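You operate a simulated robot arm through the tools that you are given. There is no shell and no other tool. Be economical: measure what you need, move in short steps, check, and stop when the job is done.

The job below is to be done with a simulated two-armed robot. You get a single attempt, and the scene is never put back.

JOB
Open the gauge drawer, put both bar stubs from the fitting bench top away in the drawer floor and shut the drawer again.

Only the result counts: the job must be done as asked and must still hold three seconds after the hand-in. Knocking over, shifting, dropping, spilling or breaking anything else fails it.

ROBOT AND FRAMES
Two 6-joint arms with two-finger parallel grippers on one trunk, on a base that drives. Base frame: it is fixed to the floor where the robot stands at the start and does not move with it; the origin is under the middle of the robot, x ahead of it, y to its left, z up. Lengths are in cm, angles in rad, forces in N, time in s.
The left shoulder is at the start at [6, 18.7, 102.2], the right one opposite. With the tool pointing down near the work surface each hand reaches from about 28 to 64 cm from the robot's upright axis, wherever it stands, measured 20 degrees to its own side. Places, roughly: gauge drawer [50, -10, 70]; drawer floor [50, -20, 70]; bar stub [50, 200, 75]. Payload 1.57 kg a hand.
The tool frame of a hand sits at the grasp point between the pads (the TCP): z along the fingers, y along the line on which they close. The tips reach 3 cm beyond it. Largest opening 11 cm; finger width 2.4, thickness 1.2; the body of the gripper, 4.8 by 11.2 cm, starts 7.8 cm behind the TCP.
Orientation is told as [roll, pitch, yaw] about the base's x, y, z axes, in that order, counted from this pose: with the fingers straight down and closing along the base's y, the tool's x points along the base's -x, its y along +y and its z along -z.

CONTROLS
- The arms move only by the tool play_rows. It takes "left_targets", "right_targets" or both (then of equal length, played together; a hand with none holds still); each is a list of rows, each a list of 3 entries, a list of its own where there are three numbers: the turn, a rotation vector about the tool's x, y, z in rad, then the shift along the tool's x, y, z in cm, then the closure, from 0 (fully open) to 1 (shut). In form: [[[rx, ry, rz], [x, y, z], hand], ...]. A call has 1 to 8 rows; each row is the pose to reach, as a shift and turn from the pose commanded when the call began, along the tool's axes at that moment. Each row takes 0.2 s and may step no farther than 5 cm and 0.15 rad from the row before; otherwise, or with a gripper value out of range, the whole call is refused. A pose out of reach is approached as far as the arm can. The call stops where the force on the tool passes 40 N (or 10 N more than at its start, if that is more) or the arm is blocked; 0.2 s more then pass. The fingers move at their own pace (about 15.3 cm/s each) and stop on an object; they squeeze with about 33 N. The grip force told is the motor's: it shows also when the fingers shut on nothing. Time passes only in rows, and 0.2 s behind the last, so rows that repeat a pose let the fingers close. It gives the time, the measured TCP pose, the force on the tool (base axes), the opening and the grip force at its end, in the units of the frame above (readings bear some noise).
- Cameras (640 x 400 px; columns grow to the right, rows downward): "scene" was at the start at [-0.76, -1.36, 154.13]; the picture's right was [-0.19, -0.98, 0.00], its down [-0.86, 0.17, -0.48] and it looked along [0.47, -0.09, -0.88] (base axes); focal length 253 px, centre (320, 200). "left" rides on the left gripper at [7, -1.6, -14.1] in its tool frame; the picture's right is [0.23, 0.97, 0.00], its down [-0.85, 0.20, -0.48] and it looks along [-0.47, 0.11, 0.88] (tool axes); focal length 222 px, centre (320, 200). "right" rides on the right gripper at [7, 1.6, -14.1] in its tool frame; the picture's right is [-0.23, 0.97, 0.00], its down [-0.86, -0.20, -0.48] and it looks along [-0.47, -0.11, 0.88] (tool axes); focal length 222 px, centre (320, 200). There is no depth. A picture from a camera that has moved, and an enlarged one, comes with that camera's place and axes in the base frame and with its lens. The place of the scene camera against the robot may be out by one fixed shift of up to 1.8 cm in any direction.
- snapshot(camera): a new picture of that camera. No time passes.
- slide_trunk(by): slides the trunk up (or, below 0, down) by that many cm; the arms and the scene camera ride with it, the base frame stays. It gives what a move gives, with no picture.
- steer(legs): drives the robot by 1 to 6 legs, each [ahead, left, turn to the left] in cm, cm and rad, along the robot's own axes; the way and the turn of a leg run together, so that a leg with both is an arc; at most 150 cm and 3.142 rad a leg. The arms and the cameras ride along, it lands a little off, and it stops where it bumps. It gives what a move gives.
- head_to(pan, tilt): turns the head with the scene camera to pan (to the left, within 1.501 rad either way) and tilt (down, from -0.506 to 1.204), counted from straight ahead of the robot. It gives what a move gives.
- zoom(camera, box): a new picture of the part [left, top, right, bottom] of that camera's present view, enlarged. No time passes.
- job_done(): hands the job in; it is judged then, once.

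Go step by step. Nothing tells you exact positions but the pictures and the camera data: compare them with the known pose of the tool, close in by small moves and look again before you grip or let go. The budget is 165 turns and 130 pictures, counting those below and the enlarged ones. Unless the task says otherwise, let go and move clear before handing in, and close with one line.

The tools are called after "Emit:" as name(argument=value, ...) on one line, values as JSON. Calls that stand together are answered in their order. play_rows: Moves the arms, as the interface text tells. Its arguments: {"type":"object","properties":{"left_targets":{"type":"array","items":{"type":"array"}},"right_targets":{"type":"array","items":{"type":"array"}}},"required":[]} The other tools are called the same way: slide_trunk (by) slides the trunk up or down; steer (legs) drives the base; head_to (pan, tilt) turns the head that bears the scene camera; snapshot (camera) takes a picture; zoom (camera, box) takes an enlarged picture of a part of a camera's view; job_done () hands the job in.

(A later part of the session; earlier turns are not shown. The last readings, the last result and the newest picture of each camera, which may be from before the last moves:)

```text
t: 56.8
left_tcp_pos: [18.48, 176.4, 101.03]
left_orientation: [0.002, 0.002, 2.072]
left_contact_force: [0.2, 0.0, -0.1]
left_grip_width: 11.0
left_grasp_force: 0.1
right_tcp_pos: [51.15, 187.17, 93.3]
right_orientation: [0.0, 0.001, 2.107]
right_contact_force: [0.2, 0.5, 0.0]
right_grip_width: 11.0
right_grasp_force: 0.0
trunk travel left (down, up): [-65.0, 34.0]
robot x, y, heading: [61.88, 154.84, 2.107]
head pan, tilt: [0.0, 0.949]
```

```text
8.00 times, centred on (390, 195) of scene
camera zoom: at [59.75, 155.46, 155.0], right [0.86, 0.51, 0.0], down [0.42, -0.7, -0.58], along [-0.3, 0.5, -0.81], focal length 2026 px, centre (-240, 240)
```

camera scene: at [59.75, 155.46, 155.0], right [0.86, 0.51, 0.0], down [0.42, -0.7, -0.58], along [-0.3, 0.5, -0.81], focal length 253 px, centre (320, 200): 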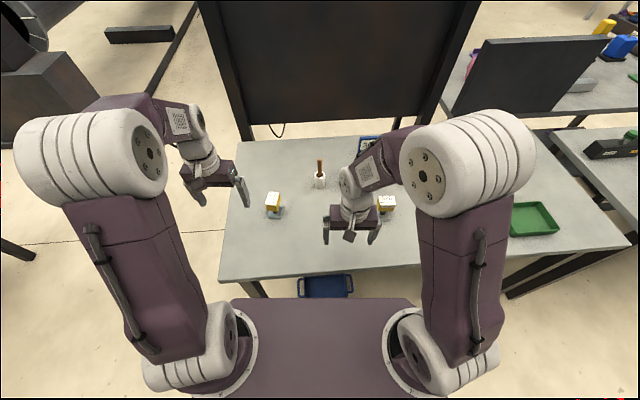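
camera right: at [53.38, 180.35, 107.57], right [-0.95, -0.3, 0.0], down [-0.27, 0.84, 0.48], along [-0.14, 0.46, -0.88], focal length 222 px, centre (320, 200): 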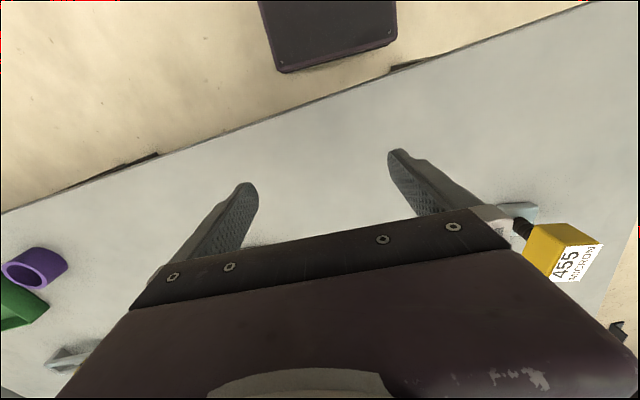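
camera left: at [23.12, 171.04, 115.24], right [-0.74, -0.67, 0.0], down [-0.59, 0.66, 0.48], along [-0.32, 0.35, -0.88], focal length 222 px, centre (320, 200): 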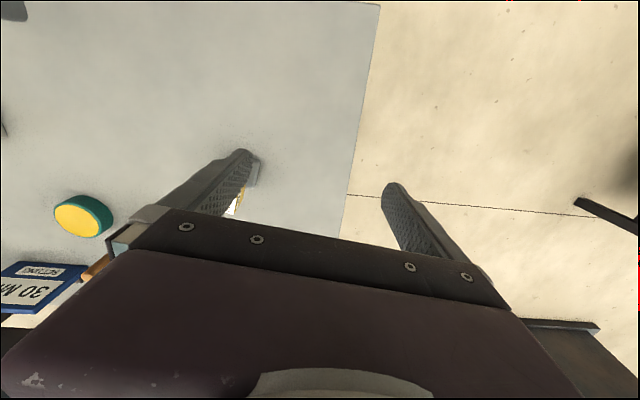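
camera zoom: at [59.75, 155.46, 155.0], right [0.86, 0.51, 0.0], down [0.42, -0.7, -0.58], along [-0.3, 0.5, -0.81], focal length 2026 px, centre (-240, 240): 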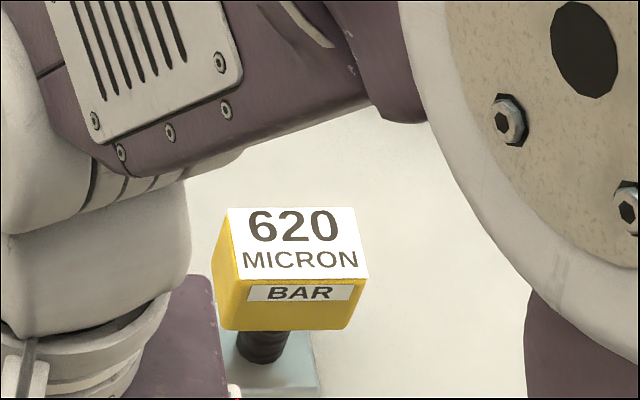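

I want to be sure what is a "bar stub" before touching anything; I'll shift the left hand aside and inspect the pieces from more angles.

Emit:
play_rows(left_targets=[[[0, 0, 0], [0, 5, 0], 0], [[0, 0, 0], [0, 10, 0], 0], [[0, 0, 0], [0, 14, 0], 0]])

Emit:
snapshot(camera="left")

Emit:
head_to(pan=-0.5, tilt=0.85)

Emit:
snapshot(camera="scene")

```text
t: 57.6
left_tcp_pos: [6.0, 169.61, 101.04]
left_orientation: [0.0, 0.002, 2.073]
left_contact_force: [0.3, 0.2, 0.6]
left_grip_width: 11.01
left_grasp_force: 0.1
right_tcp_pos: [51.15, 187.2, 93.44]
right_orientation: [-0.002, 0.0, 2.108]
right_contact_force: [0.8, -0.6, 0.3]
right_grip_width: 10.98
right_grasp_force: 0.1
trunk travel left (down, up): [-65.0, 34.0]
robot x, y, heading: [61.42, 154.44, 2.11]
head pan, tilt: [0.0, 0.949]
```

```text
96 pictures are left
camera left: at [10.73, 164.26, 115.37], right [-0.75, -0.67, 0.0], down [-0.59, 0.66, 0.48], along [-0.32, 0.36, -0.88], focal length 222 px, centre (320, 200)
```

left: 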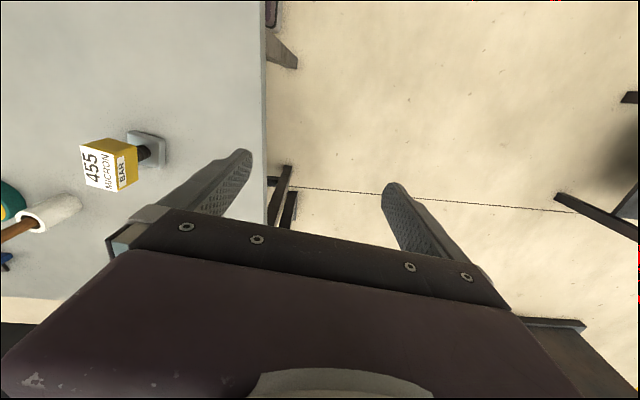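

```text
t: 58.6
left_tcp_pos: [6.19, 169.63, 101.23]
left_orientation: [0.002, 0.001, 2.07]
left_contact_force: [0.1, -0.3, 0.6]
left_grip_width: 10.99
left_grasp_force: 0.0
right_tcp_pos: [51.27, 187.16, 93.38]
right_orientation: [0.0, 0.0, 2.108]
right_contact_force: [-0.3, 0.1, -0.6]
right_grip_width: 11.0
right_grasp_force: 0.1
trunk travel left (down, up): [-65.0, 34.0]
robot x, y, heading: [61.67, 154.52, 2.112]
head pan, tilt: [-0.499, 0.85]
```

```text
95 pictures are left
camera scene: at [63.17, 157.0, 155.74], right [1.0, 0.04, 0.0], down [0.03, -0.75, -0.66], along [-0.03, 0.66, -0.75], focal length 253 px, centre (320, 200)
```

scene: 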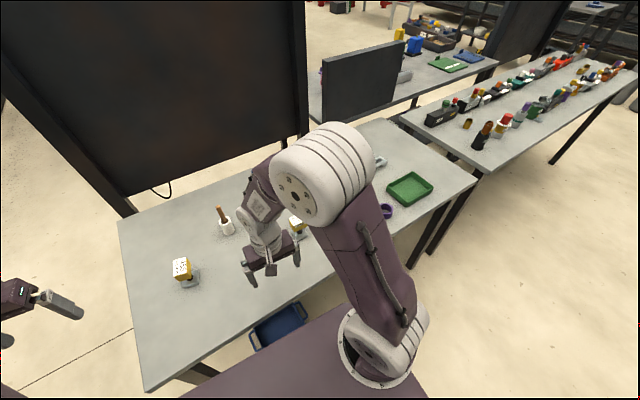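

Both heads carry "BAR", so they are the bar stubs; triangulated bases about [24, 188.5] and [55, 206] on a top at z≈82. I'll bring each hand above its stub at a safe height.

Emit:
play_rows(left_targets=[[[0, 0, 0], [0, 0, -1], 0], [[0, 0, 0], [0, 0, -2], 0], [[0, 0, 0.02], [-1.3, -4.1, -2], 0], [[0, 0, 0.03], [-2.6, -8.2, -2], 0], [[0, 0, 0.04], [-4, -12.4, -2], 0], [[0, 0, 0.05], [-5.3, -16.5, -2], 0], [[0, 0, 0.06], [-6.6, -20.6, -2], 0], [[0, 0, 0.07], [-8, -24.8, -2], 0]], right_targets=[[[0, 0, 0], [0, 0, -4.5], 0], [[0, 0, 0], [0, 0, -9], 0], [[0, 0, 0], [-2.4, -2.1, -9], 0], [[0, 0, 0], [-4.7, -4.3, -9], 0], [[0, 0, 0], [-7.1, -6.4, -9], 0], [[0, 0, 0], [-9.5, -8.5, -9], 0], [[0, 0, 0], [-11.8, -10.7, -9], 0], [[0, 0, 0], [-14.2, -12.8, -9], 0]])

Emit:
head_to(pan=0, tilt=0.95)

Emit:
snapshot(camera="scene")

Emit:
snapshot(camera="left")

Emit:
snapshot(camera="right")

```text
t: 60.4
left_tcp_pos: [23.99, 188.58, 102.83]
left_orientation: [0.003, 0.004, 2.003]
left_contact_force: [0.7, 0.0, 0.0]
left_grip_width: 10.99
left_grasp_force: 0.0
right_tcp_pos: [54.86, 206.23, 102.57]
right_orientation: [0.002, 0.001, 2.11]
right_contact_force: [0.4, 0.2, 0.6]
right_grip_width: 10.99
right_grasp_force: 0.2
trunk travel left (down, up): [-65.0, 34.0]
robot x, y, heading: [61.92, 154.1, 2.106]
head pan, tilt: [-0.499, 0.85]
```

```text
t: 61.3
left_tcp_pos: [23.98, 188.46, 102.88]
left_orientation: [0.001, 0.002, 2.002]
left_contact_force: [0.0, 0.7, 0.7]
left_grip_width: 10.99
left_grasp_force: 0.1
right_tcp_pos: [54.89, 205.92, 102.51]
right_orientation: [0.001, -0.001, 2.108]
right_contact_force: [-0.1, -0.4, -0.4]
right_grip_width: 11.01
right_grasp_force: 0.0
trunk travel left (down, up): [-65.0, 34.0]
robot x, y, heading: [61.57, 154.53, 2.108]
head pan, tilt: [0.0, 0.949]
```

```text
94 pictures are left
camera scene: at [59.79, 155.46, 154.99], right [0.86, 0.51, 0.0], down [0.42, -0.7, -0.58], along [-0.3, 0.5, -0.81], focal length 253 px, centre (320, 200)
```

scene: 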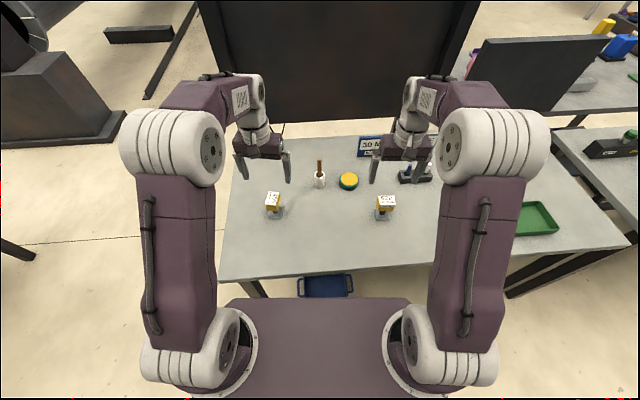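

```text
93 pictures are left
camera left: at [28.25, 182.74, 117.03], right [-0.79, -0.61, 0.0], down [-0.54, 0.69, 0.48], along [-0.29, 0.38, -0.88], focal length 222 px, centre (320, 200)
```

left: 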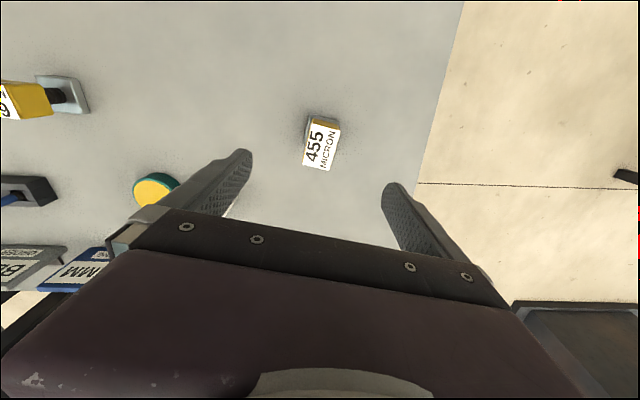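

```text
92 pictures are left
camera right: at [57.02, 199.1, 116.74], right [-0.95, -0.3, 0.0], down [-0.27, 0.84, 0.48], along [-0.15, 0.46, -0.88], focal length 222 px, centre (320, 200)
```

right: 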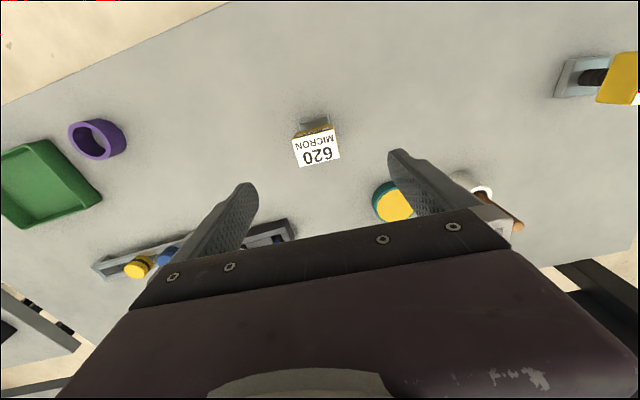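

Both hands are centred over their stubs (heads' tops at z≈91). Lowering to grip the heads.

Emit:
play_rows(left_targets=[[[0, 0, 0], [0, 0, 3.5], 0], [[0, 0, 0], [0, 0, 7], 0], [[0, 0, 0], [0, 0, 10.5], 0]], right_targets=[[[0, 0, 0], [0, 0, 3.5], 0], [[0, 0, 0], [0, 0, 7], 0], [[0, 0, 0], [0, 0, 10.5], 0]])

Emit:
snapshot(camera="left")

Emit:
snapshot(camera="right")

```text
t: 62.1
left_tcp_pos: [23.94, 188.47, 92.34]
left_orientation: [0.004, 0.001, 2.002]
left_contact_force: [0.7, -1.1, 0.3]
left_grip_width: 11.01
left_grasp_force: 0.0
right_tcp_pos: [54.91, 206.21, 91.88]
right_orientation: [0.001, 0.002, 2.11]
right_contact_force: [-0.8, 0.0, 0.3]
right_grip_width: 11.01
right_grasp_force: 0.1
trunk travel left (down, up): [-65.0, 34.0]
robot x, y, heading: [61.37, 154.29, 2.105]
head pan, tilt: [0.0, 0.949]
```

```text
91 pictures are left
camera left: at [28.27, 182.78, 106.61], right [-0.79, -0.61, 0.0], down [-0.54, 0.69, 0.48], along [-0.29, 0.38, -0.88], focal length 222 px, centre (320, 200)
```

left: 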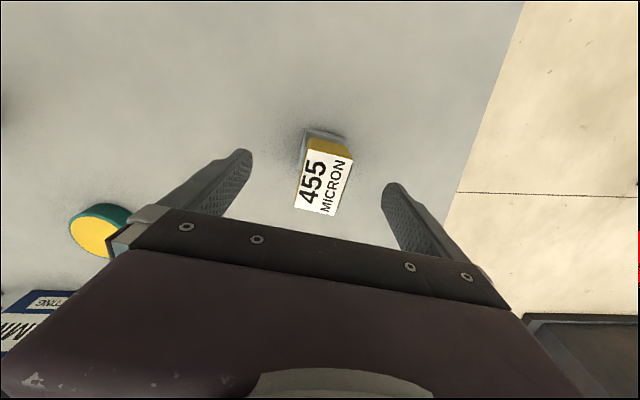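

```text
90 pictures are left
camera right: at [57.04, 199.39, 106.05], right [-0.95, -0.3, 0.0], down [-0.27, 0.84, 0.48], along [-0.14, 0.45, -0.88], focal length 222 px, centre (320, 200)
```

right: 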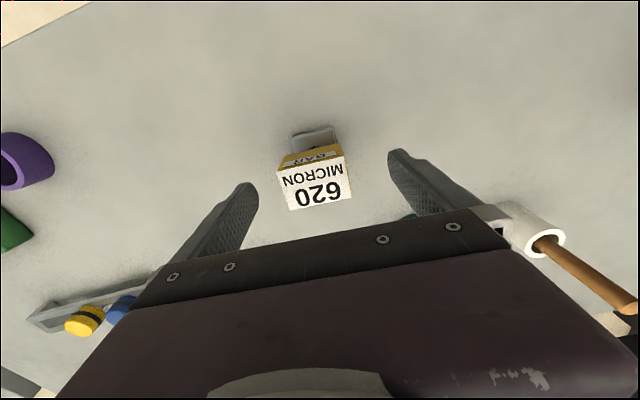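

Emit:
play_rows(left_targets=[[[0, 0, 0], [0, 0, 2], 0], [[0, 0, 0], [0, 0, 4], 0]], right_targets=[[[0, 0, 0], [0, 0, 2], 0], [[0, 0, 0], [0, 0, 3.8], 0]])

Emit:
snapshot(camera="left")

Emit:
snapshot(camera="right")

Emit:
zoom(camera="scene", box=[240, 140, 440, 265])

```text
t: 62.7
left_tcp_pos: [23.84, 188.32, 88.41]
left_orientation: [0.001, 0.001, 2.003]
left_contact_force: [0.1, -0.1, 0.8]
left_grip_width: 11.0
left_grasp_force: 0.1
right_tcp_pos: [55.01, 206.19, 88.25]
right_orientation: [0.0, 0.002, 2.107]
right_contact_force: [0.1, 0.5, -0.6]
right_grip_width: 11.01
right_grasp_force: 0.0
trunk travel left (down, up): [-65.0, 34.0]
robot x, y, heading: [61.62, 154.58, 2.107]
head pan, tilt: [0.0, 0.949]
```

```text
89 pictures are left
camera left: at [28.21, 182.79, 102.65], right [-0.79, -0.61, 0.0], down [-0.54, 0.69, 0.48], along [-0.29, 0.38, -0.88], focal length 222 px, centre (320, 200)
```

left: 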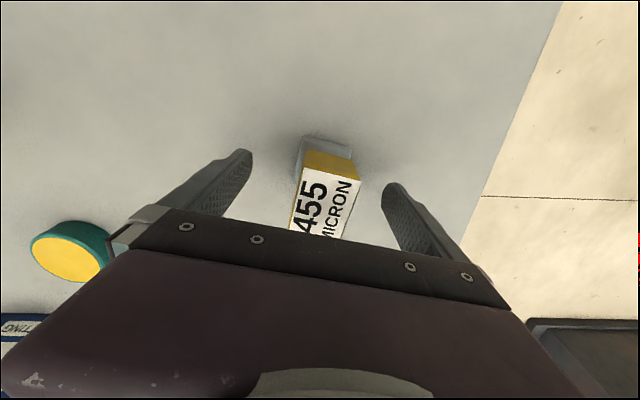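

```text
88 pictures are left
camera right: at [57.12, 199.26, 102.32], right [-0.95, -0.3, 0.0], down [-0.27, 0.84, 0.48], along [-0.14, 0.45, -0.88], focal length 222 px, centre (320, 200)
```

right: 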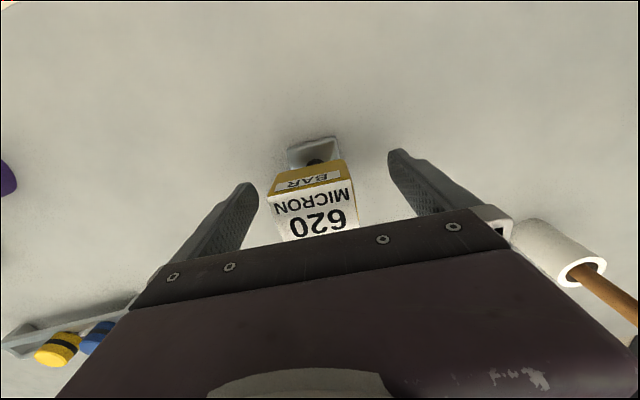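

```text
3.20 times, centred on (340, 202) of scene
camera zoom: at [59.71, 155.55, 154.99], right [0.86, 0.51, 0.0], down [0.42, -0.7, -0.58], along [-0.3, 0.5, -0.81], focal length 811 px, centre (256, 192)
```

zoom: 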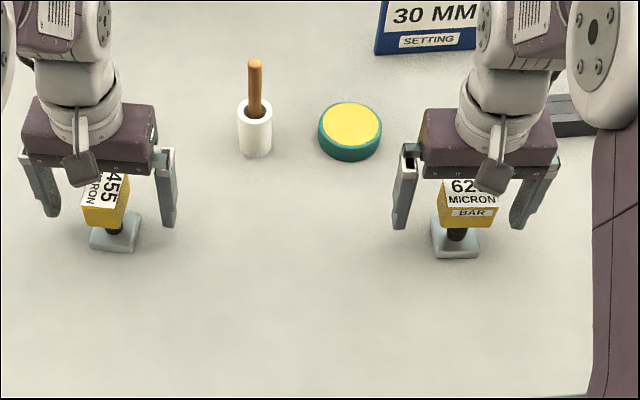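

Both heads sit centred between the fingers. Closing.

Emit:
play_rows(left_targets=[[[0, 0, 0], [0, 0, 0], 1], [[0, 0, 0], [0, 0, 0], 1], [[0, 0, 0], [0, 0, 0], 1], [[0, 0, 0], [0, 0, 0], 1]], right_targets=[[[0, 0, 0], [0, 0, 0], 1], [[0, 0, 0], [0, 0, 0], 1], [[0, 0, 0], [0, 0, 0], 1], [[0, 0, 0], [0, 0, 0], 1]])

Emit:
play_rows(left_targets=[[[0, 0, 0], [0, 0, -2], 1], [[0, 0, 0], [0, 0, -5], 1], [[0, 0, 0], [0, 0, -8], 1], [[0, 0, 0], [0, 0, -12], 1]], right_targets=[[[0, 0, 0], [0, 0, -2], 1], [[0, 0, 0], [0, 0, -5], 1], [[0, 0, 0], [0, 0, -8], 1], [[0, 0, 0], [0, 0, -12], 1]])

Emit:
snapshot(camera="scene")

Emit:
snapshot(camera="right")

```text
t: 63.7
left_tcp_pos: [23.86, 188.29, 88.44]
left_orientation: [0.004, 0.003, 2.001]
left_contact_force: [-0.6, 0.4, 0.0]
left_grip_width: 3.59
left_grasp_force: 32.8
right_tcp_pos: [54.98, 205.86, 88.23]
right_orientation: [-0.001, -0.001, 2.109]
right_contact_force: [2.0, -0.7, 2.3]
right_grip_width: 5.19
right_grasp_force: 33.0
trunk travel left (down, up): [-65.0, 34.0]
robot x, y, heading: [61.57, 154.65, 2.107]
head pan, tilt: [0.0, 0.949]
```

```text
t: 64.7
left_tcp_pos: [24.31, 188.57, 100.51]
left_orientation: [0.001, 0.002, 2.001]
left_contact_force: [1.3, 0.4, -3.1]
left_grip_width: 3.57
left_grasp_force: 33.0
right_tcp_pos: [55.17, 205.81, 100.42]
right_orientation: [0.001, 0.0, 2.109]
right_contact_force: [-0.1, 0.5, -3.3]
right_grip_width: 5.18
right_grasp_force: 33.5
trunk travel left (down, up): [-65.0, 34.0]
robot x, y, heading: [61.49, 154.24, 2.109]
head pan, tilt: [0.0, 0.949]
```

```text
86 pictures are left
camera scene: at [59.84, 155.31, 154.98], right [0.86, 0.51, 0.0], down [0.42, -0.7, -0.58], along [-0.3, 0.5, -0.81], focal length 253 px, centre (320, 200)
```

scene: 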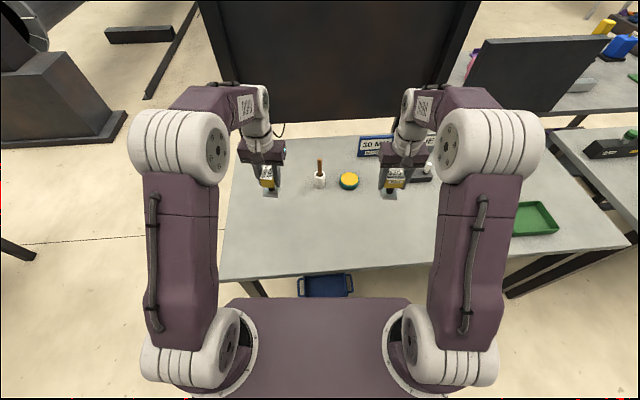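

```text
85 pictures are left
camera right: at [57.24, 198.98, 114.39], right [-0.95, -0.3, 0.0], down [-0.27, 0.84, 0.48], along [-0.14, 0.46, -0.88], focal length 222 px, centre (320, 200)
```

right: 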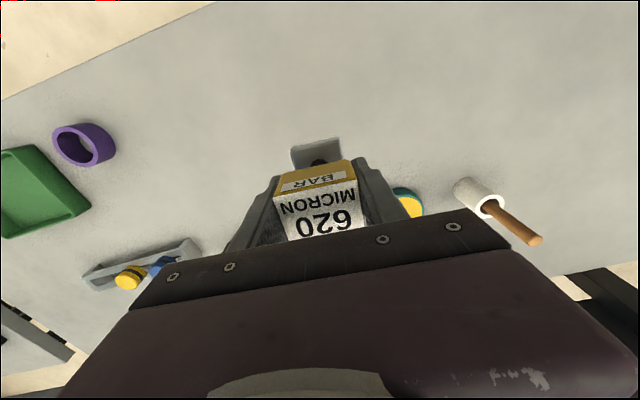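

Emit:
zoom(camera="scene", box=[230, 130, 430, 255])

```text
3.20 times, centred on (330, 192) of scene
camera zoom: at [59.84, 155.31, 154.98], right [0.86, 0.51, 0.0], down [0.42, -0.7, -0.58], along [-0.3, 0.5, -0.81], focal length 811 px, centre (288, 224)
```

zoom: 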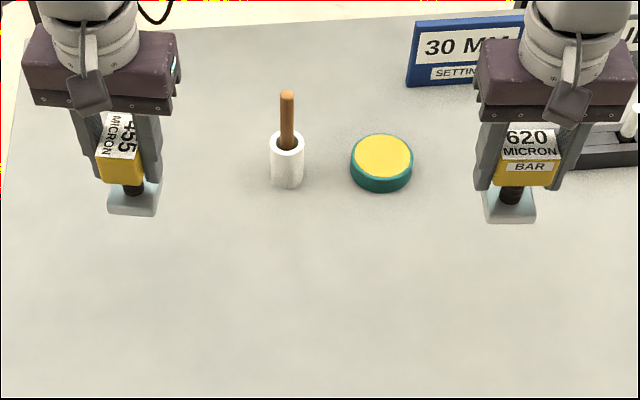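

Both stubs are lifted with their feet attached. I'll back out, turn around and drive along to the drawer.

Emit:
steer(legs=[[-30, 0, 0], [0, 0, -3.05], [0, -102, 0]])

Emit:
snapshot(camera="scene")

```text
t: 78.8
left_tcp_pos: [36.03, 37.56, 100.47]
left_orientation: [0.001, 0.002, -1.04]
left_contact_force: [0.8, 0.6, -2.8]
left_grip_width: 3.58
left_grasp_force: 32.4
right_tcp_pos: [7.19, 17.39, 100.12]
right_orientation: [0.0, 0.001, -0.933]
right_contact_force: [0.0, -0.4, -2.9]
right_grip_width: 5.17
right_grasp_force: 32.4
trunk travel left (down, up): [-65.0, 34.0]
robot x, y, heading: [-4.47, 67.87, -0.933]
head pan, tilt: [0.0, 0.949]
```

```text
83 pictures are left
camera scene: at [-4.84, 66.75, 154.99], right [-0.8, -0.59, 0.0], down [-0.48, 0.65, -0.58], along [0.35, -0.47, -0.81], focal length 253 px, centre (320, 200)
```

scene: 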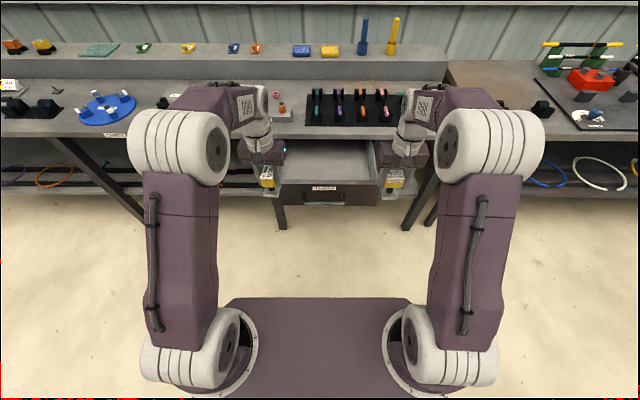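

Drawer is straight ahead, centred. Zoom in to judge its size and depth.

Emit:
zoom(camera="scene", box=[256, 120, 416, 220])

Emit:
snapshot(camera="left")

Emit:
snapshot(camera="right")

```text
4.00 times, centred on (336, 170) of scene
camera zoom: at [-4.84, 66.75, 154.99], right [-0.8, -0.59, 0.0], down [-0.48, 0.65, -0.58], along [0.35, -0.47, -0.81], focal length 1013 px, centre (256, 320)
```

zoom: 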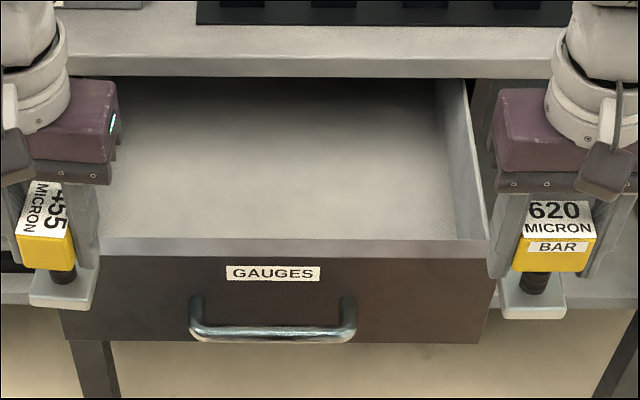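

```text
81 pictures are left
camera left: at [31.03, 42.74, 114.68], right [0.73, 0.69, 0.0], down [0.6, -0.64, 0.48], along [0.33, -0.34, -0.88], focal length 222 px, centre (320, 200)
```

left: 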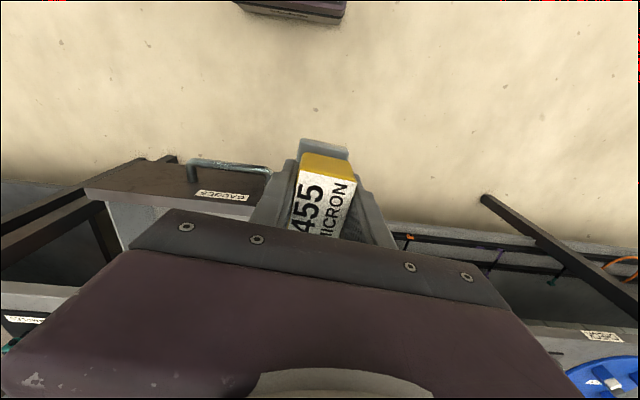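

```text
80 pictures are left
camera right: at [4.26, 23.83, 114.29], right [0.92, 0.4, 0.0], down [0.35, -0.81, 0.48], along [0.19, -0.44, -0.88], focal length 222 px, centre (320, 200)
```

right: 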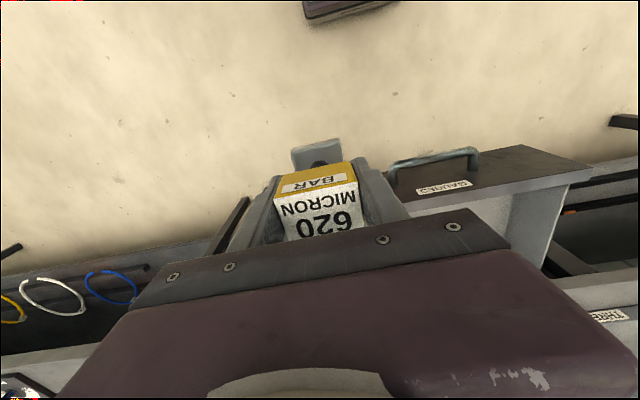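

Drawer interior is roughly e.g. 36 cm wide; bench normal known. I'll bring the hands together to about 18 cm apart, then drive ahead so the stubs are over the drawer.

Emit:
play_rows(left_targets=[[[0, 0, -0.03], [0, -2.7, 0], 1], [[0, 0, -0.06], [0, -5.4, 0], 1], [[0, 0, -0.1], [0, -8, 0], 1]], right_targets=[[[0, 0, 0], [0, 3.2, 0], 1], [[0, 0, 0], [0, 6.4, 0], 1], [[0, 0, 0], [0, 9.5, 0], 1]])

Emit:
steer(legs=[[27, 0, 0]])

Emit:
snapshot(camera="scene")

Emit:
snapshot(camera="left")

Emit:
snapshot(camera="right")

```text
t: 79.5
left_tcp_pos: [29.1, 33.54, 100.64]
left_orientation: [0.002, 0.002, -0.941]
left_contact_force: [-0.1, 0.3, -3.0]
left_grip_width: 3.57
left_grasp_force: 32.8
right_tcp_pos: [14.76, 23.19, 99.99]
right_orientation: [0.002, 0.001, -0.933]
right_contact_force: [-0.3, -0.7, -2.7]
right_grip_width: 5.17
right_grasp_force: 32.7
trunk travel left (down, up): [-65.0, 34.0]
robot x, y, heading: [-4.65, 67.73, -0.934]
head pan, tilt: [0.0, 0.949]
```

```text
t: 81.5
left_tcp_pos: [45.1, 12.5, 100.62]
left_orientation: [0.001, 0.003, -0.936]
left_contact_force: [-0.2, -0.6, -3.2]
left_grip_width: 3.57
left_grasp_force: 33.3
right_tcp_pos: [31.01, 1.81, 100.12]
right_orientation: [-0.001, 0.002, -0.928]
right_contact_force: [-0.2, -0.1, -2.3]
right_grip_width: 5.18
right_grasp_force: 33.5
trunk travel left (down, up): [-65.0, 34.0]
robot x, y, heading: [11.34, 46.68, -0.926]
head pan, tilt: [0.0, 0.949]
```

```text
79 pictures are left
camera scene: at [11.02, 45.43, 154.99], right [-0.8, -0.6, 0.0], down [-0.49, 0.65, -0.58], along [0.35, -0.47, -0.81], focal length 253 px, centre (320, 200)
```

scene: 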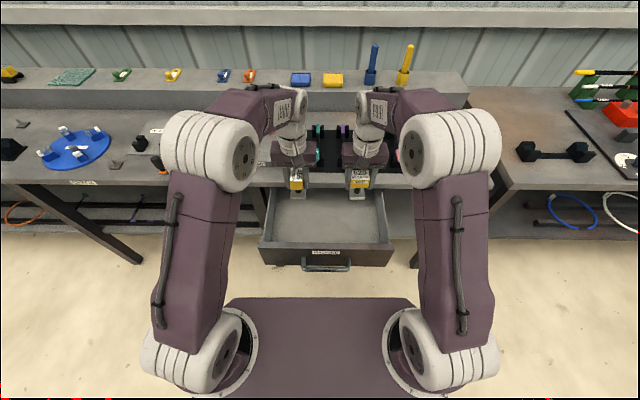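

```text
78 pictures are left
camera left: at [39.56, 17.01, 114.82], right [0.65, 0.76, 0.0], down [0.67, -0.57, 0.48], along [0.36, -0.31, -0.88], focal length 222 px, centre (320, 200)
```

left: 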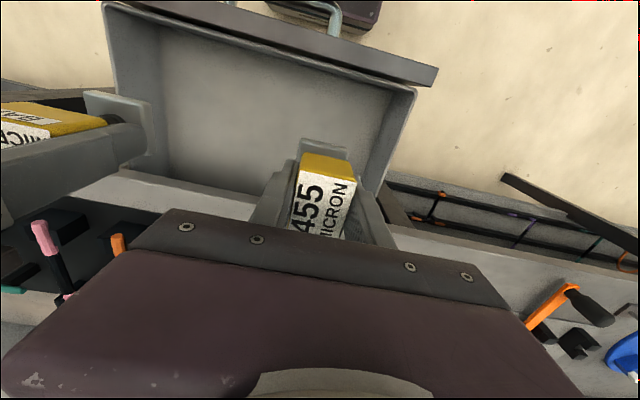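

```text
77 pictures are left
camera right: at [28.13, 8.29, 114.16], right [0.92, 0.4, 0.0], down [0.35, -0.8, 0.48], along [0.19, -0.44, -0.88], focal length 222 px, centre (320, 200)
```

right: 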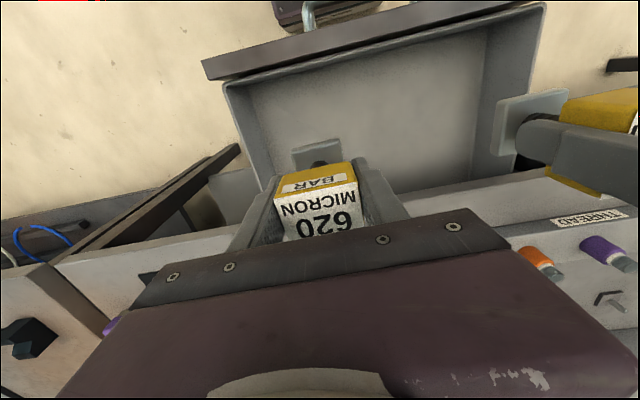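

Stubs are over the open drawer, clear of walls and bench edge. Lowering the trunk in steps.

Emit:
slide_trunk(by=-20)

Emit:
snapshot(camera="scene")

Emit:
snapshot(camera="left")

Emit:
snapshot(camera="right")

```text
t: 83.6
left_tcp_pos: [45.19, 12.41, 80.57]
left_orientation: [0.004, 0.002, -0.935]
left_contact_force: [0.0, -0.9, -3.1]
left_grip_width: 3.55
left_grasp_force: 32.8
right_tcp_pos: [31.15, 1.79, 80.07]
right_orientation: [-0.001, 0.0, -0.929]
right_contact_force: [-0.3, 0.2, -2.9]
right_grip_width: 5.18
right_grasp_force: 33.2
trunk travel left (down, up): [-45.0, 54.0]
robot x, y, heading: [11.2, 46.57, -0.928]
head pan, tilt: [0.0, 0.949]
```

```text
76 pictures are left
camera scene: at [11.04, 45.4, 134.99], right [-0.8, -0.6, 0.0], down [-0.49, 0.65, -0.58], along [0.35, -0.47, -0.81], focal length 253 px, centre (320, 200)
```

scene: 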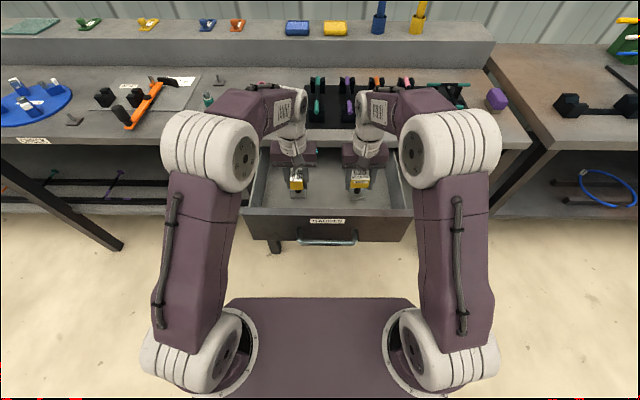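

```text
75 pictures are left
camera left: at [39.57, 16.99, 94.81], right [0.65, 0.76, 0.0], down [0.67, -0.57, 0.48], along [0.36, -0.31, -0.88], focal length 222 px, centre (320, 200)
```

left: 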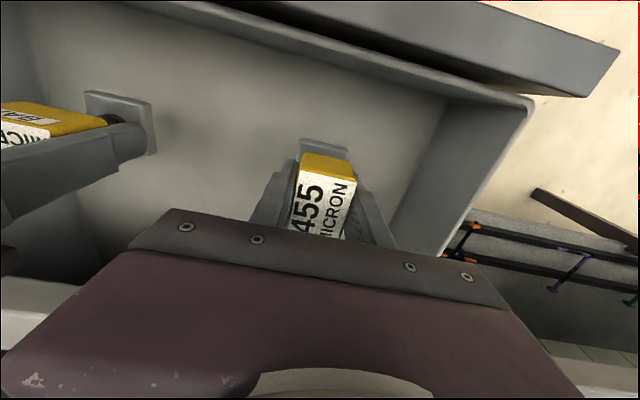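

```text
74 pictures are left
camera right: at [28.14, 8.27, 94.14], right [0.92, 0.4, 0.0], down [0.35, -0.8, 0.48], along [0.19, -0.44, -0.88], focal length 222 px, centre (320, 200)
```

right: 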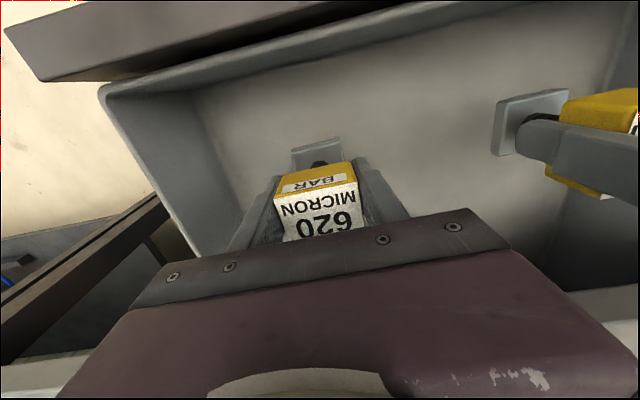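

The drawer floor seems to be at z≈70.5 with ~10 cm walls. I'll lower gradually, watching force for contact.

Emit:
play_rows(left_targets=[[[0, 0, 0], [0, 0, 1.2], 1], [[0, 0, 0], [0, 0, 2.4], 1]], right_targets=[[[0, 0, 0], [0, 0, 1], 1], [[0, 0, 0], [0, 0, 2], 1]])

Emit:
play_rows(left_targets=[[[0, 0, 0], [0, 0, 0.3], 1], [[0, 0, 0], [0, 0, 0.5], 1]], right_targets=[[[0, 0, 0], [0, 0, 0.3], 1], [[0, 0, 0], [0, 0, 0.5], 1]])

Emit:
snapshot(camera="left")

```text
t: 84.2
left_tcp_pos: [44.98, 12.44, 78.18]
left_orientation: [0.003, 0.002, -0.935]
left_contact_force: [0.2, 0.2, -2.8]
left_grip_width: 3.58
left_grasp_force: 33.6
right_tcp_pos: [31.01, 1.89, 77.87]
right_orientation: [0.001, 0.0, -0.93]
right_contact_force: [-0.4, -0.6, -3.4]
right_grip_width: 5.18
right_grasp_force: 33.2
trunk travel left (down, up): [-45.0, 54.0]
robot x, y, heading: [11.62, 46.63, -0.93]
head pan, tilt: [0.0, 0.949]
```

```text
t: 84.8
left_tcp_pos: [45.08, 12.35, 77.82]
left_orientation: [0.0, 0.003, -0.935]
left_contact_force: [0.3, -0.1, -3.0]
left_grip_width: 3.58
left_grasp_force: 33.1
right_tcp_pos: [31.14, 1.84, 77.48]
right_orientation: [0.001, 0.002, -0.927]
right_contact_force: [-0.5, 0.3, -3.1]
right_grip_width: 5.17
right_grasp_force: 32.6
trunk travel left (down, up): [-45.0, 54.0]
robot x, y, heading: [11.23, 46.55, -0.93]
head pan, tilt: [0.0, 0.949]
```

```text
73 pictures are left
camera left: at [39.6, 16.97, 91.9], right [0.65, 0.76, 0.0], down [0.67, -0.57, 0.48], along [0.36, -0.31, -0.88], focal length 222 px, centre (320, 200)
```

left: 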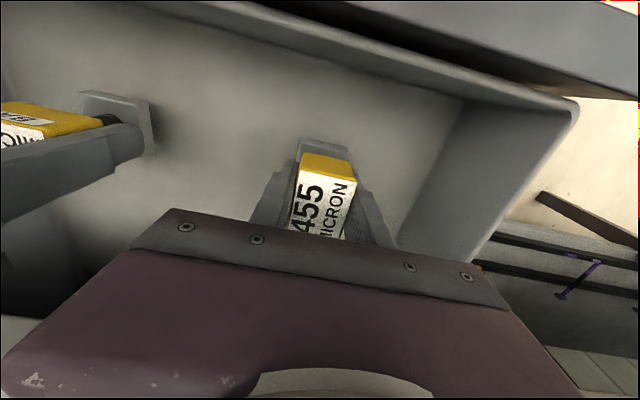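

Emit:
play_rows(left_targets=[[[0, 0, 0], [0, 0, 0.3], 1], [[0, 0, 0], [0, 0, 0.6], 1]], right_targets=[[[0, 0, 0], [0, 0, 0.2], 1], [[0, 0, 0], [0, 0, 0.4], 1]])

Emit:
play_rows(left_targets=[[[0, 0, 0], [0, 0, 0.25], 1], [[0, 0, 0], [0, 0, 0.5], 1]], right_targets=[[[0, 0, 0], [0, 0, 0.25], 1], [[0, 0, 0], [0, 0, 0.5], 1]])

```text
t: 85.4
left_tcp_pos: [45.19, 12.4, 77.09]
left_orientation: [0.001, 0.001, -0.937]
left_contact_force: [0.1, -0.2, -2.4]
left_grip_width: 3.59
left_grasp_force: 32.9
right_tcp_pos: [31.01, 1.92, 77.07]
right_orientation: [0.001, 0.002, -0.929]
right_contact_force: [0.0, 0.4, -3.4]
right_grip_width: 5.18
right_grasp_force: 33.2
trunk travel left (down, up): [-45.0, 54.0]
robot x, y, heading: [11.36, 46.4, -0.931]
head pan, tilt: [0.0, 0.949]
```

```text
t: 86.0
left_tcp_pos: [45.16, 12.47, 76.61]
left_orientation: [0.002, 0.002, -0.936]
left_contact_force: [0.6, -0.2, -3.4]
left_grip_width: 3.59
left_grasp_force: 32.8
right_tcp_pos: [31.05, 1.83, 76.6]
right_orientation: [0.002, 0.0, -0.928]
right_contact_force: [0.7, 0.2, -2.7]
right_grip_width: 5.2
right_grasp_force: 33.0
trunk travel left (down, up): [-45.0, 54.0]
robot x, y, heading: [11.33, 46.38, -0.929]
head pan, tilt: [0.0, 0.949]
```

Emit:
play_rows(left_targets=[[[0, 0, 0], [0, 0, 0.25], 1], [[0, 0, 0], [0, 0, 0.5], 1]], right_targets=[[[0, 0, 0], [0, 0, 0.25], 1], [[0, 0, 0], [0, 0, 0.5], 1]])

Emit:
play_rows(left_targets=[[[0, 0, 0], [0, 0, 0.25], 1], [[0, 0, 0], [0, 0, 0.5], 1]], right_targets=[[[0, 0, 0], [0, 0, 0.25], 1], [[0, 0, 0], [0, 0, 0.5], 1]])

Emit:
snapshot(camera="left")

Emit:
zoom(camera="scene", box=[250, 130, 410, 230])

```text
t: 86.6
left_tcp_pos: [45.04, 12.4, 76.06]
left_orientation: [0.002, 0.0, -0.935]
left_contact_force: [0.2, 0.2, -2.6]
left_grip_width: 3.6
left_grasp_force: 32.5
right_tcp_pos: [31.04, 1.84, 75.95]
right_orientation: [0.001, 0.001, -0.93]
right_contact_force: [0.3, -0.7, -2.9]
right_grip_width: 5.22
right_grasp_force: 33.5
trunk travel left (down, up): [-45.0, 54.0]
robot x, y, heading: [11.59, 46.7, -0.926]
head pan, tilt: [0.0, 0.949]
```

```text
t: 87.2
left_tcp_pos: [45.08, 12.52, 75.57]
left_orientation: [0.004, 0.001, -0.935]
left_contact_force: [0.7, 1.0, -3.3]
left_grip_width: 3.57
left_grasp_force: 33.3
right_tcp_pos: [31.11, 1.71, 75.59]
right_orientation: [-0.001, 0.002, -0.929]
right_contact_force: [0.1, -0.3, -3.1]
right_grip_width: 5.19
right_grasp_force: 32.7
trunk travel left (down, up): [-45.0, 54.0]
robot x, y, heading: [11.58, 46.45, -0.929]
head pan, tilt: [0.0, 0.949]
```

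```text
72 pictures are left
camera left: at [39.62, 17.06, 89.78], right [0.65, 0.76, 0.0], down [0.67, -0.57, 0.48], along [0.36, -0.31, -0.88], focal length 222 px, centre (320, 200)
```

left: 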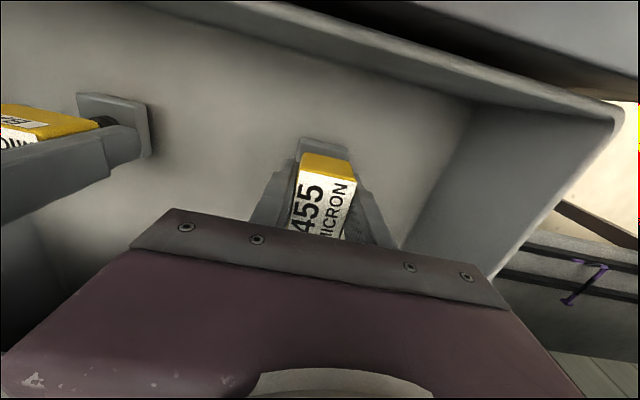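

```text
4.00 times, centred on (330, 180) of scene
camera zoom: at [11.05, 45.39, 134.99], right [-0.8, -0.6, 0.0], down [-0.49, 0.65, -0.58], along [0.35, -0.47, -0.81], focal length 1013 px, centre (280, 280)
```

zoom: 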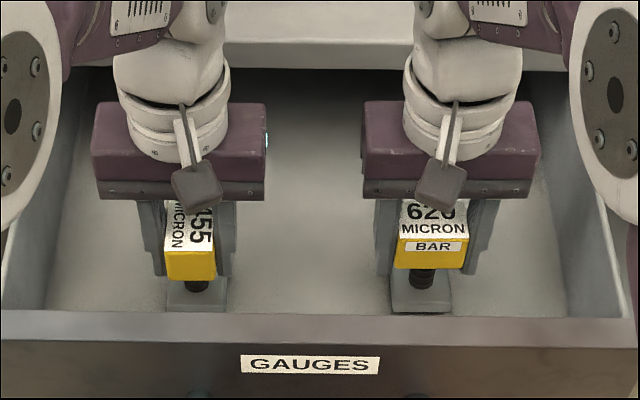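

Emit:
play_rows(left_targets=[[[0, 0, 0], [0, 0, 0.3], 1], [[0, 0, 0], [0, 0, 0.6], 1]], right_targets=[[[0, 0, 0], [0, 0, 0.3], 1], [[0, 0, 0], [0, 0, 0.6], 1]])

Emit:
play_rows(left_targets=[[[0, 0, 0], [0, 0, 0.25], 1], [[0, 0, 0], [0, 0, 0.5], 1]], right_targets=[[[0, 0, 0], [0, 0, 0.25], 1], [[0, 0, 0], [0, 0, 0.5], 1]])

Emit:
play_rows(left_targets=[[[0, 0, 0], [0, 0, 0.25], 1], [[0, 0, 0], [0, 0, 0.5], 1]], right_targets=[[[0, 0, 0], [0, 0, 0.25], 1], [[0, 0, 0], [0, 0, 0.5], 1]])

```text
t: 87.8
left_tcp_pos: [45.12, 12.34, 75.28]
left_orientation: [0.0, 0.0, -0.936]
left_contact_force: [2.2, 1.4, 8.2]
left_grip_width: 3.58
left_grasp_force: 32.8
right_tcp_pos: [31.07, 1.82, 75.01]
right_orientation: [0.0, 0.0, -0.928]
right_contact_force: [1.0, 0.0, -2.7]
right_grip_width: 5.18
right_grasp_force: 33.5
trunk travel left (down, up): [-45.0, 54.0]
robot x, y, heading: [11.51, 46.6, -0.931]
head pan, tilt: [0.0, 0.949]
```

```text
t: 88.4
left_tcp_pos: [45.05, 12.59, 74.84]
left_orientation: [0.003, -0.007, -0.936]
left_contact_force: [4.2, -0.7, 23.4]
left_grip_width: 3.57
left_grasp_force: 32.8
right_tcp_pos: [30.9, 2.13, 74.9]
right_orientation: [0.002, -0.003, -0.929]
right_contact_force: [-3.7, 0.6, 14.8]
right_grip_width: 5.16
right_grasp_force: 33.6
trunk travel left (down, up): [-45.0, 54.0]
robot x, y, heading: [11.26, 46.69, -0.93]
head pan, tilt: [0.0, 0.949]
```

```text
t: 89.0
left_tcp_pos: [44.82, 12.69, 74.27]
left_orientation: [0.001, -0.003, -0.936]
left_contact_force: [2.2, 0.0, 22.7]
left_grip_width: 3.58
left_grasp_force: 33.4
right_tcp_pos: [30.78, 1.98, 74.33]
right_orientation: [-0.001, -0.007, -0.928]
right_contact_force: [0.5, 0.9, 23.5]
right_grip_width: 5.18
right_grasp_force: 33.0
trunk travel left (down, up): [-45.0, 54.0]
robot x, y, heading: [11.27, 46.34, -0.929]
head pan, tilt: [0.0, 0.949]
```

Both stubs now rest on the floor (contact around TCP z≈75.1). I'll relieve slightly and open the fingers.

Emit:
play_rows(left_targets=[[[0, 0, 0], [0, 0, -0.5], 1], [[0, 0, 0], [0, 0, -0.5], 1]], right_targets=[[[0, 0, 0], [0, 0, -0.5], 1], [[0, 0, 0], [0, 0, -0.5], 1]])

Emit:
play_rows(left_targets=[[[0, 0, 0], [0, 0, 0], 0.6], [[0, 0, 0], [0, 0, 0], 0.4], [[0, 0, 0], [0, 0, 0], 0.3]], right_targets=[[[0, 0, 0], [0, 0, 0], 0.5], [[0, 0, 0], [0, 0, 0], 0.3], [[0, 0, 0], [0, 0, 0], 0.2]])

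Emit:
snapshot(camera="left")

Emit:
zoom(camera="scene", box=[250, 130, 410, 230])

```text
t: 89.6
left_tcp_pos: [45.08, 12.56, 74.34]
left_orientation: [0.003, 0.007, -0.936]
left_contact_force: [-1.7, -0.1, 0.4]
left_grip_width: 3.6
left_grasp_force: 33.5
right_tcp_pos: [30.92, 1.83, 74.38]
right_orientation: [-0.001, 0.005, -0.929]
right_contact_force: [0.6, 0.6, -2.0]
right_grip_width: 5.15
right_grasp_force: 32.3
trunk travel left (down, up): [-45.0, 54.0]
robot x, y, heading: [11.21, 46.5, -0.922]
head pan, tilt: [0.0, 0.949]
```

```text
t: 90.4
left_tcp_pos: [45.09, 12.49, 74.55]
left_orientation: [0.001, 0.002, -0.937]
left_contact_force: [-0.4, 0.7, 0.1]
left_grip_width: 7.71
left_grasp_force: 0.2
right_tcp_pos: [31.03, 1.77, 74.59]
right_orientation: [0.0, 0.002, -0.929]
right_contact_force: [-0.5, -0.3, 0.1]
right_grip_width: 8.81
right_grasp_force: 0.1
trunk travel left (down, up): [-45.0, 54.0]
robot x, y, heading: [11.44, 46.47, -0.929]
head pan, tilt: [0.0, 0.949]
```

```text
70 pictures are left
camera left: at [39.52, 17.08, 88.72], right [0.65, 0.76, 0.0], down [0.67, -0.57, 0.48], along [0.36, -0.31, -0.88], focal length 222 px, centre (320, 200)
```

left: 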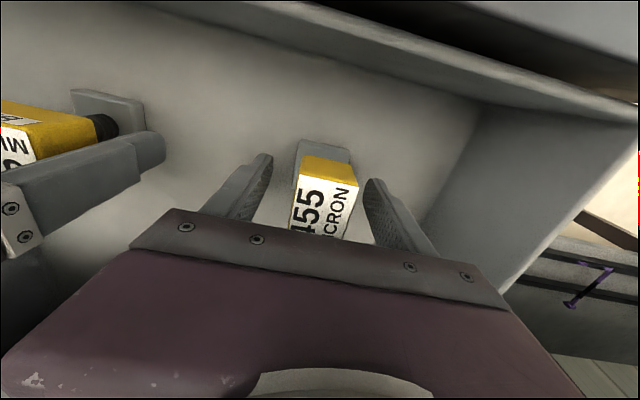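

```text
4.00 times, centred on (330, 180) of scene
camera zoom: at [11.01, 45.46, 134.99], right [-0.8, -0.6, 0.0], down [-0.49, 0.65, -0.58], along [0.35, -0.47, -0.81], focal length 1013 px, centre (280, 280)
```

zoom: 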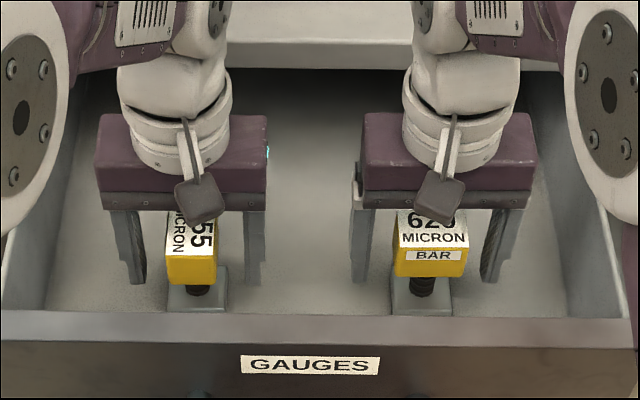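

Both stand free in the drawer. Raise straight up.

Emit:
slide_trunk(by=20)

Emit:
snapshot(camera="left")

Emit:
snapshot(camera="right")

```text
t: 92.6
left_tcp_pos: [45.08, 12.5, 94.55]
left_orientation: [0.001, 0.003, -0.936]
left_contact_force: [0.3, -0.1, 0.3]
left_grip_width: 7.67
left_grasp_force: 0.1
right_tcp_pos: [30.96, 1.86, 94.54]
right_orientation: [-0.001, 0.002, -0.929]
right_contact_force: [1.0, -0.5, 0.1]
right_grip_width: 8.82
right_grasp_force: 0.1
trunk travel left (down, up): [-65.0, 34.0]
robot x, y, heading: [11.66, 46.23, -0.928]
head pan, tilt: [0.0, 0.949]
```

```text
68 pictures are left
camera left: at [39.53, 17.07, 108.71], right [0.65, 0.76, 0.0], down [0.67, -0.57, 0.48], along [0.36, -0.31, -0.88], focal length 222 px, centre (320, 200)
```

left: 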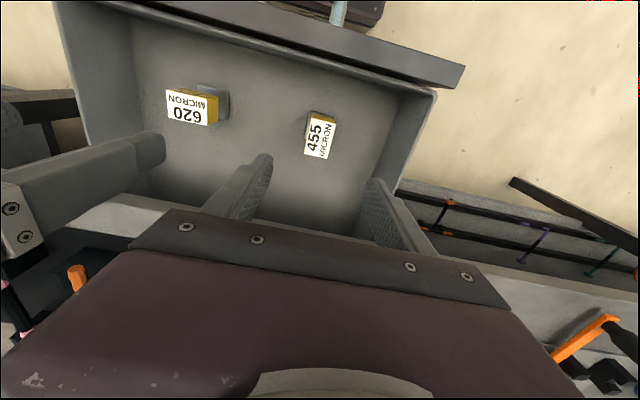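

```text
67 pictures are left
camera right: at [28.11, 8.27, 108.68], right [0.92, 0.4, 0.0], down [0.35, -0.8, 0.48], along [0.19, -0.44, -0.88], focal length 222 px, centre (320, 200)
```

right: 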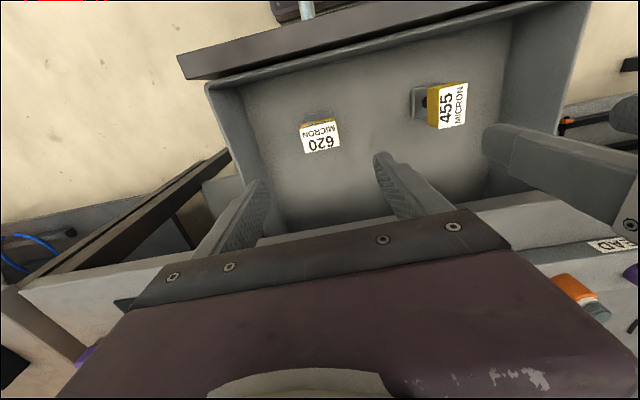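

The stubs stand with tops near z≈76, below the ~80 rim, so the drawer can shut. I'll back off, retract the right hand, close the left fist and lower it to handle height.

Emit:
steer(legs=[[-30, 0, 0], [0, -8.6, -0.015]])

Emit:
play_rows(left_targets=[[[0, 0, 0], [0, 0, 0], 1], [[0, 0, 0], [0, 0, 0], 1], [[0, 0, 0], [0, 0, 0], 1], [[0, 0, 0], [0, 0, 0], 1]], right_targets=[[[0, 0, 0], [4, 0, 0], 0.2], [[0, 0, 0], [8, 0, 0], 0.2], [[0, 0, 0], [12, 0, 0], 0.2], [[0, 0, 0], [15, 0, 0], 0.2]])

Emit:
slide_trunk(by=-21)

Emit:
snapshot(camera="scene")

Emit:
snapshot(camera="left")

```text
t: 95.3
left_tcp_pos: [19.61, 30.92, 94.54]
left_orientation: [0.0, 0.002, -0.951]
left_contact_force: [-0.7, 0.1, -0.8]
left_grip_width: 7.69
left_grasp_force: 0.2
right_tcp_pos: [5.3, 20.32, 94.53]
right_orientation: [0.001, 0.0, -0.943]
right_contact_force: [-0.6, 0.5, -0.3]
right_grip_width: 8.79
right_grasp_force: 0.1
trunk travel left (down, up): [-65.0, 34.0]
robot x, y, heading: [-13.4, 65.63, -0.948]
head pan, tilt: [0.0, 0.949]
```

```text
t: 96.3
left_tcp_pos: [19.7, 30.89, 94.56]
left_orientation: [0.001, 0.001, -0.952]
left_contact_force: [-0.9, -0.4, 0.2]
left_grip_width: 0.0
left_grasp_force: 21.9
right_tcp_pos: [-3.49, 32.6, 94.48]
right_orientation: [0.0, 0.0, -0.943]
right_contact_force: [-0.2, 0.8, 0.4]
right_grip_width: 8.79
right_grasp_force: 0.0
trunk travel left (down, up): [-65.0, 34.0]
robot x, y, heading: [-13.44, 65.13, -0.944]
head pan, tilt: [0.0, 0.949]
```

```text
t: 98.6
left_tcp_pos: [19.57, 30.74, 73.51]
left_orientation: [0.001, 0.003, -0.952]
left_contact_force: [0.3, -0.7, 0.8]
left_grip_width: 0.01
left_grasp_force: 21.4
right_tcp_pos: [-3.38, 32.33, 73.45]
right_orientation: [0.0, -0.001, -0.943]
right_contact_force: [-0.5, 0.0, -0.5]
right_grip_width: 8.8
right_grasp_force: 0.0
trunk travel left (down, up): [-44.0, 55.0]
robot x, y, heading: [-13.54, 65.43, -0.946]
head pan, tilt: [0.0, 0.949]
```

```text
66 pictures are left
camera scene: at [-13.83, 64.3, 134.0], right [-0.81, -0.59, 0.0], down [-0.48, 0.66, -0.58], along [0.34, -0.47, -0.81], focal length 253 px, centre (320, 200)
```

scene: 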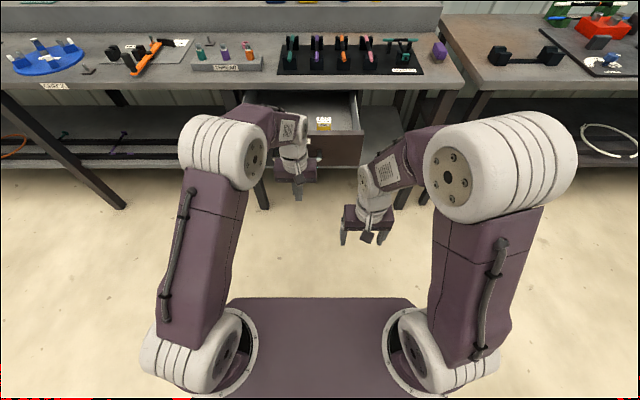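

```text
65 pictures are left
camera left: at [14.21, 35.48, 87.73], right [0.66, 0.75, 0.0], down [0.66, -0.58, 0.48], along [0.36, -0.31, -0.88], focal length 222 px, centre (320, 200)
```

left: 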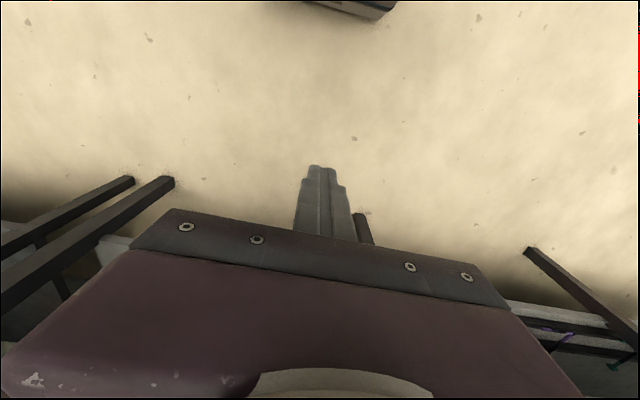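

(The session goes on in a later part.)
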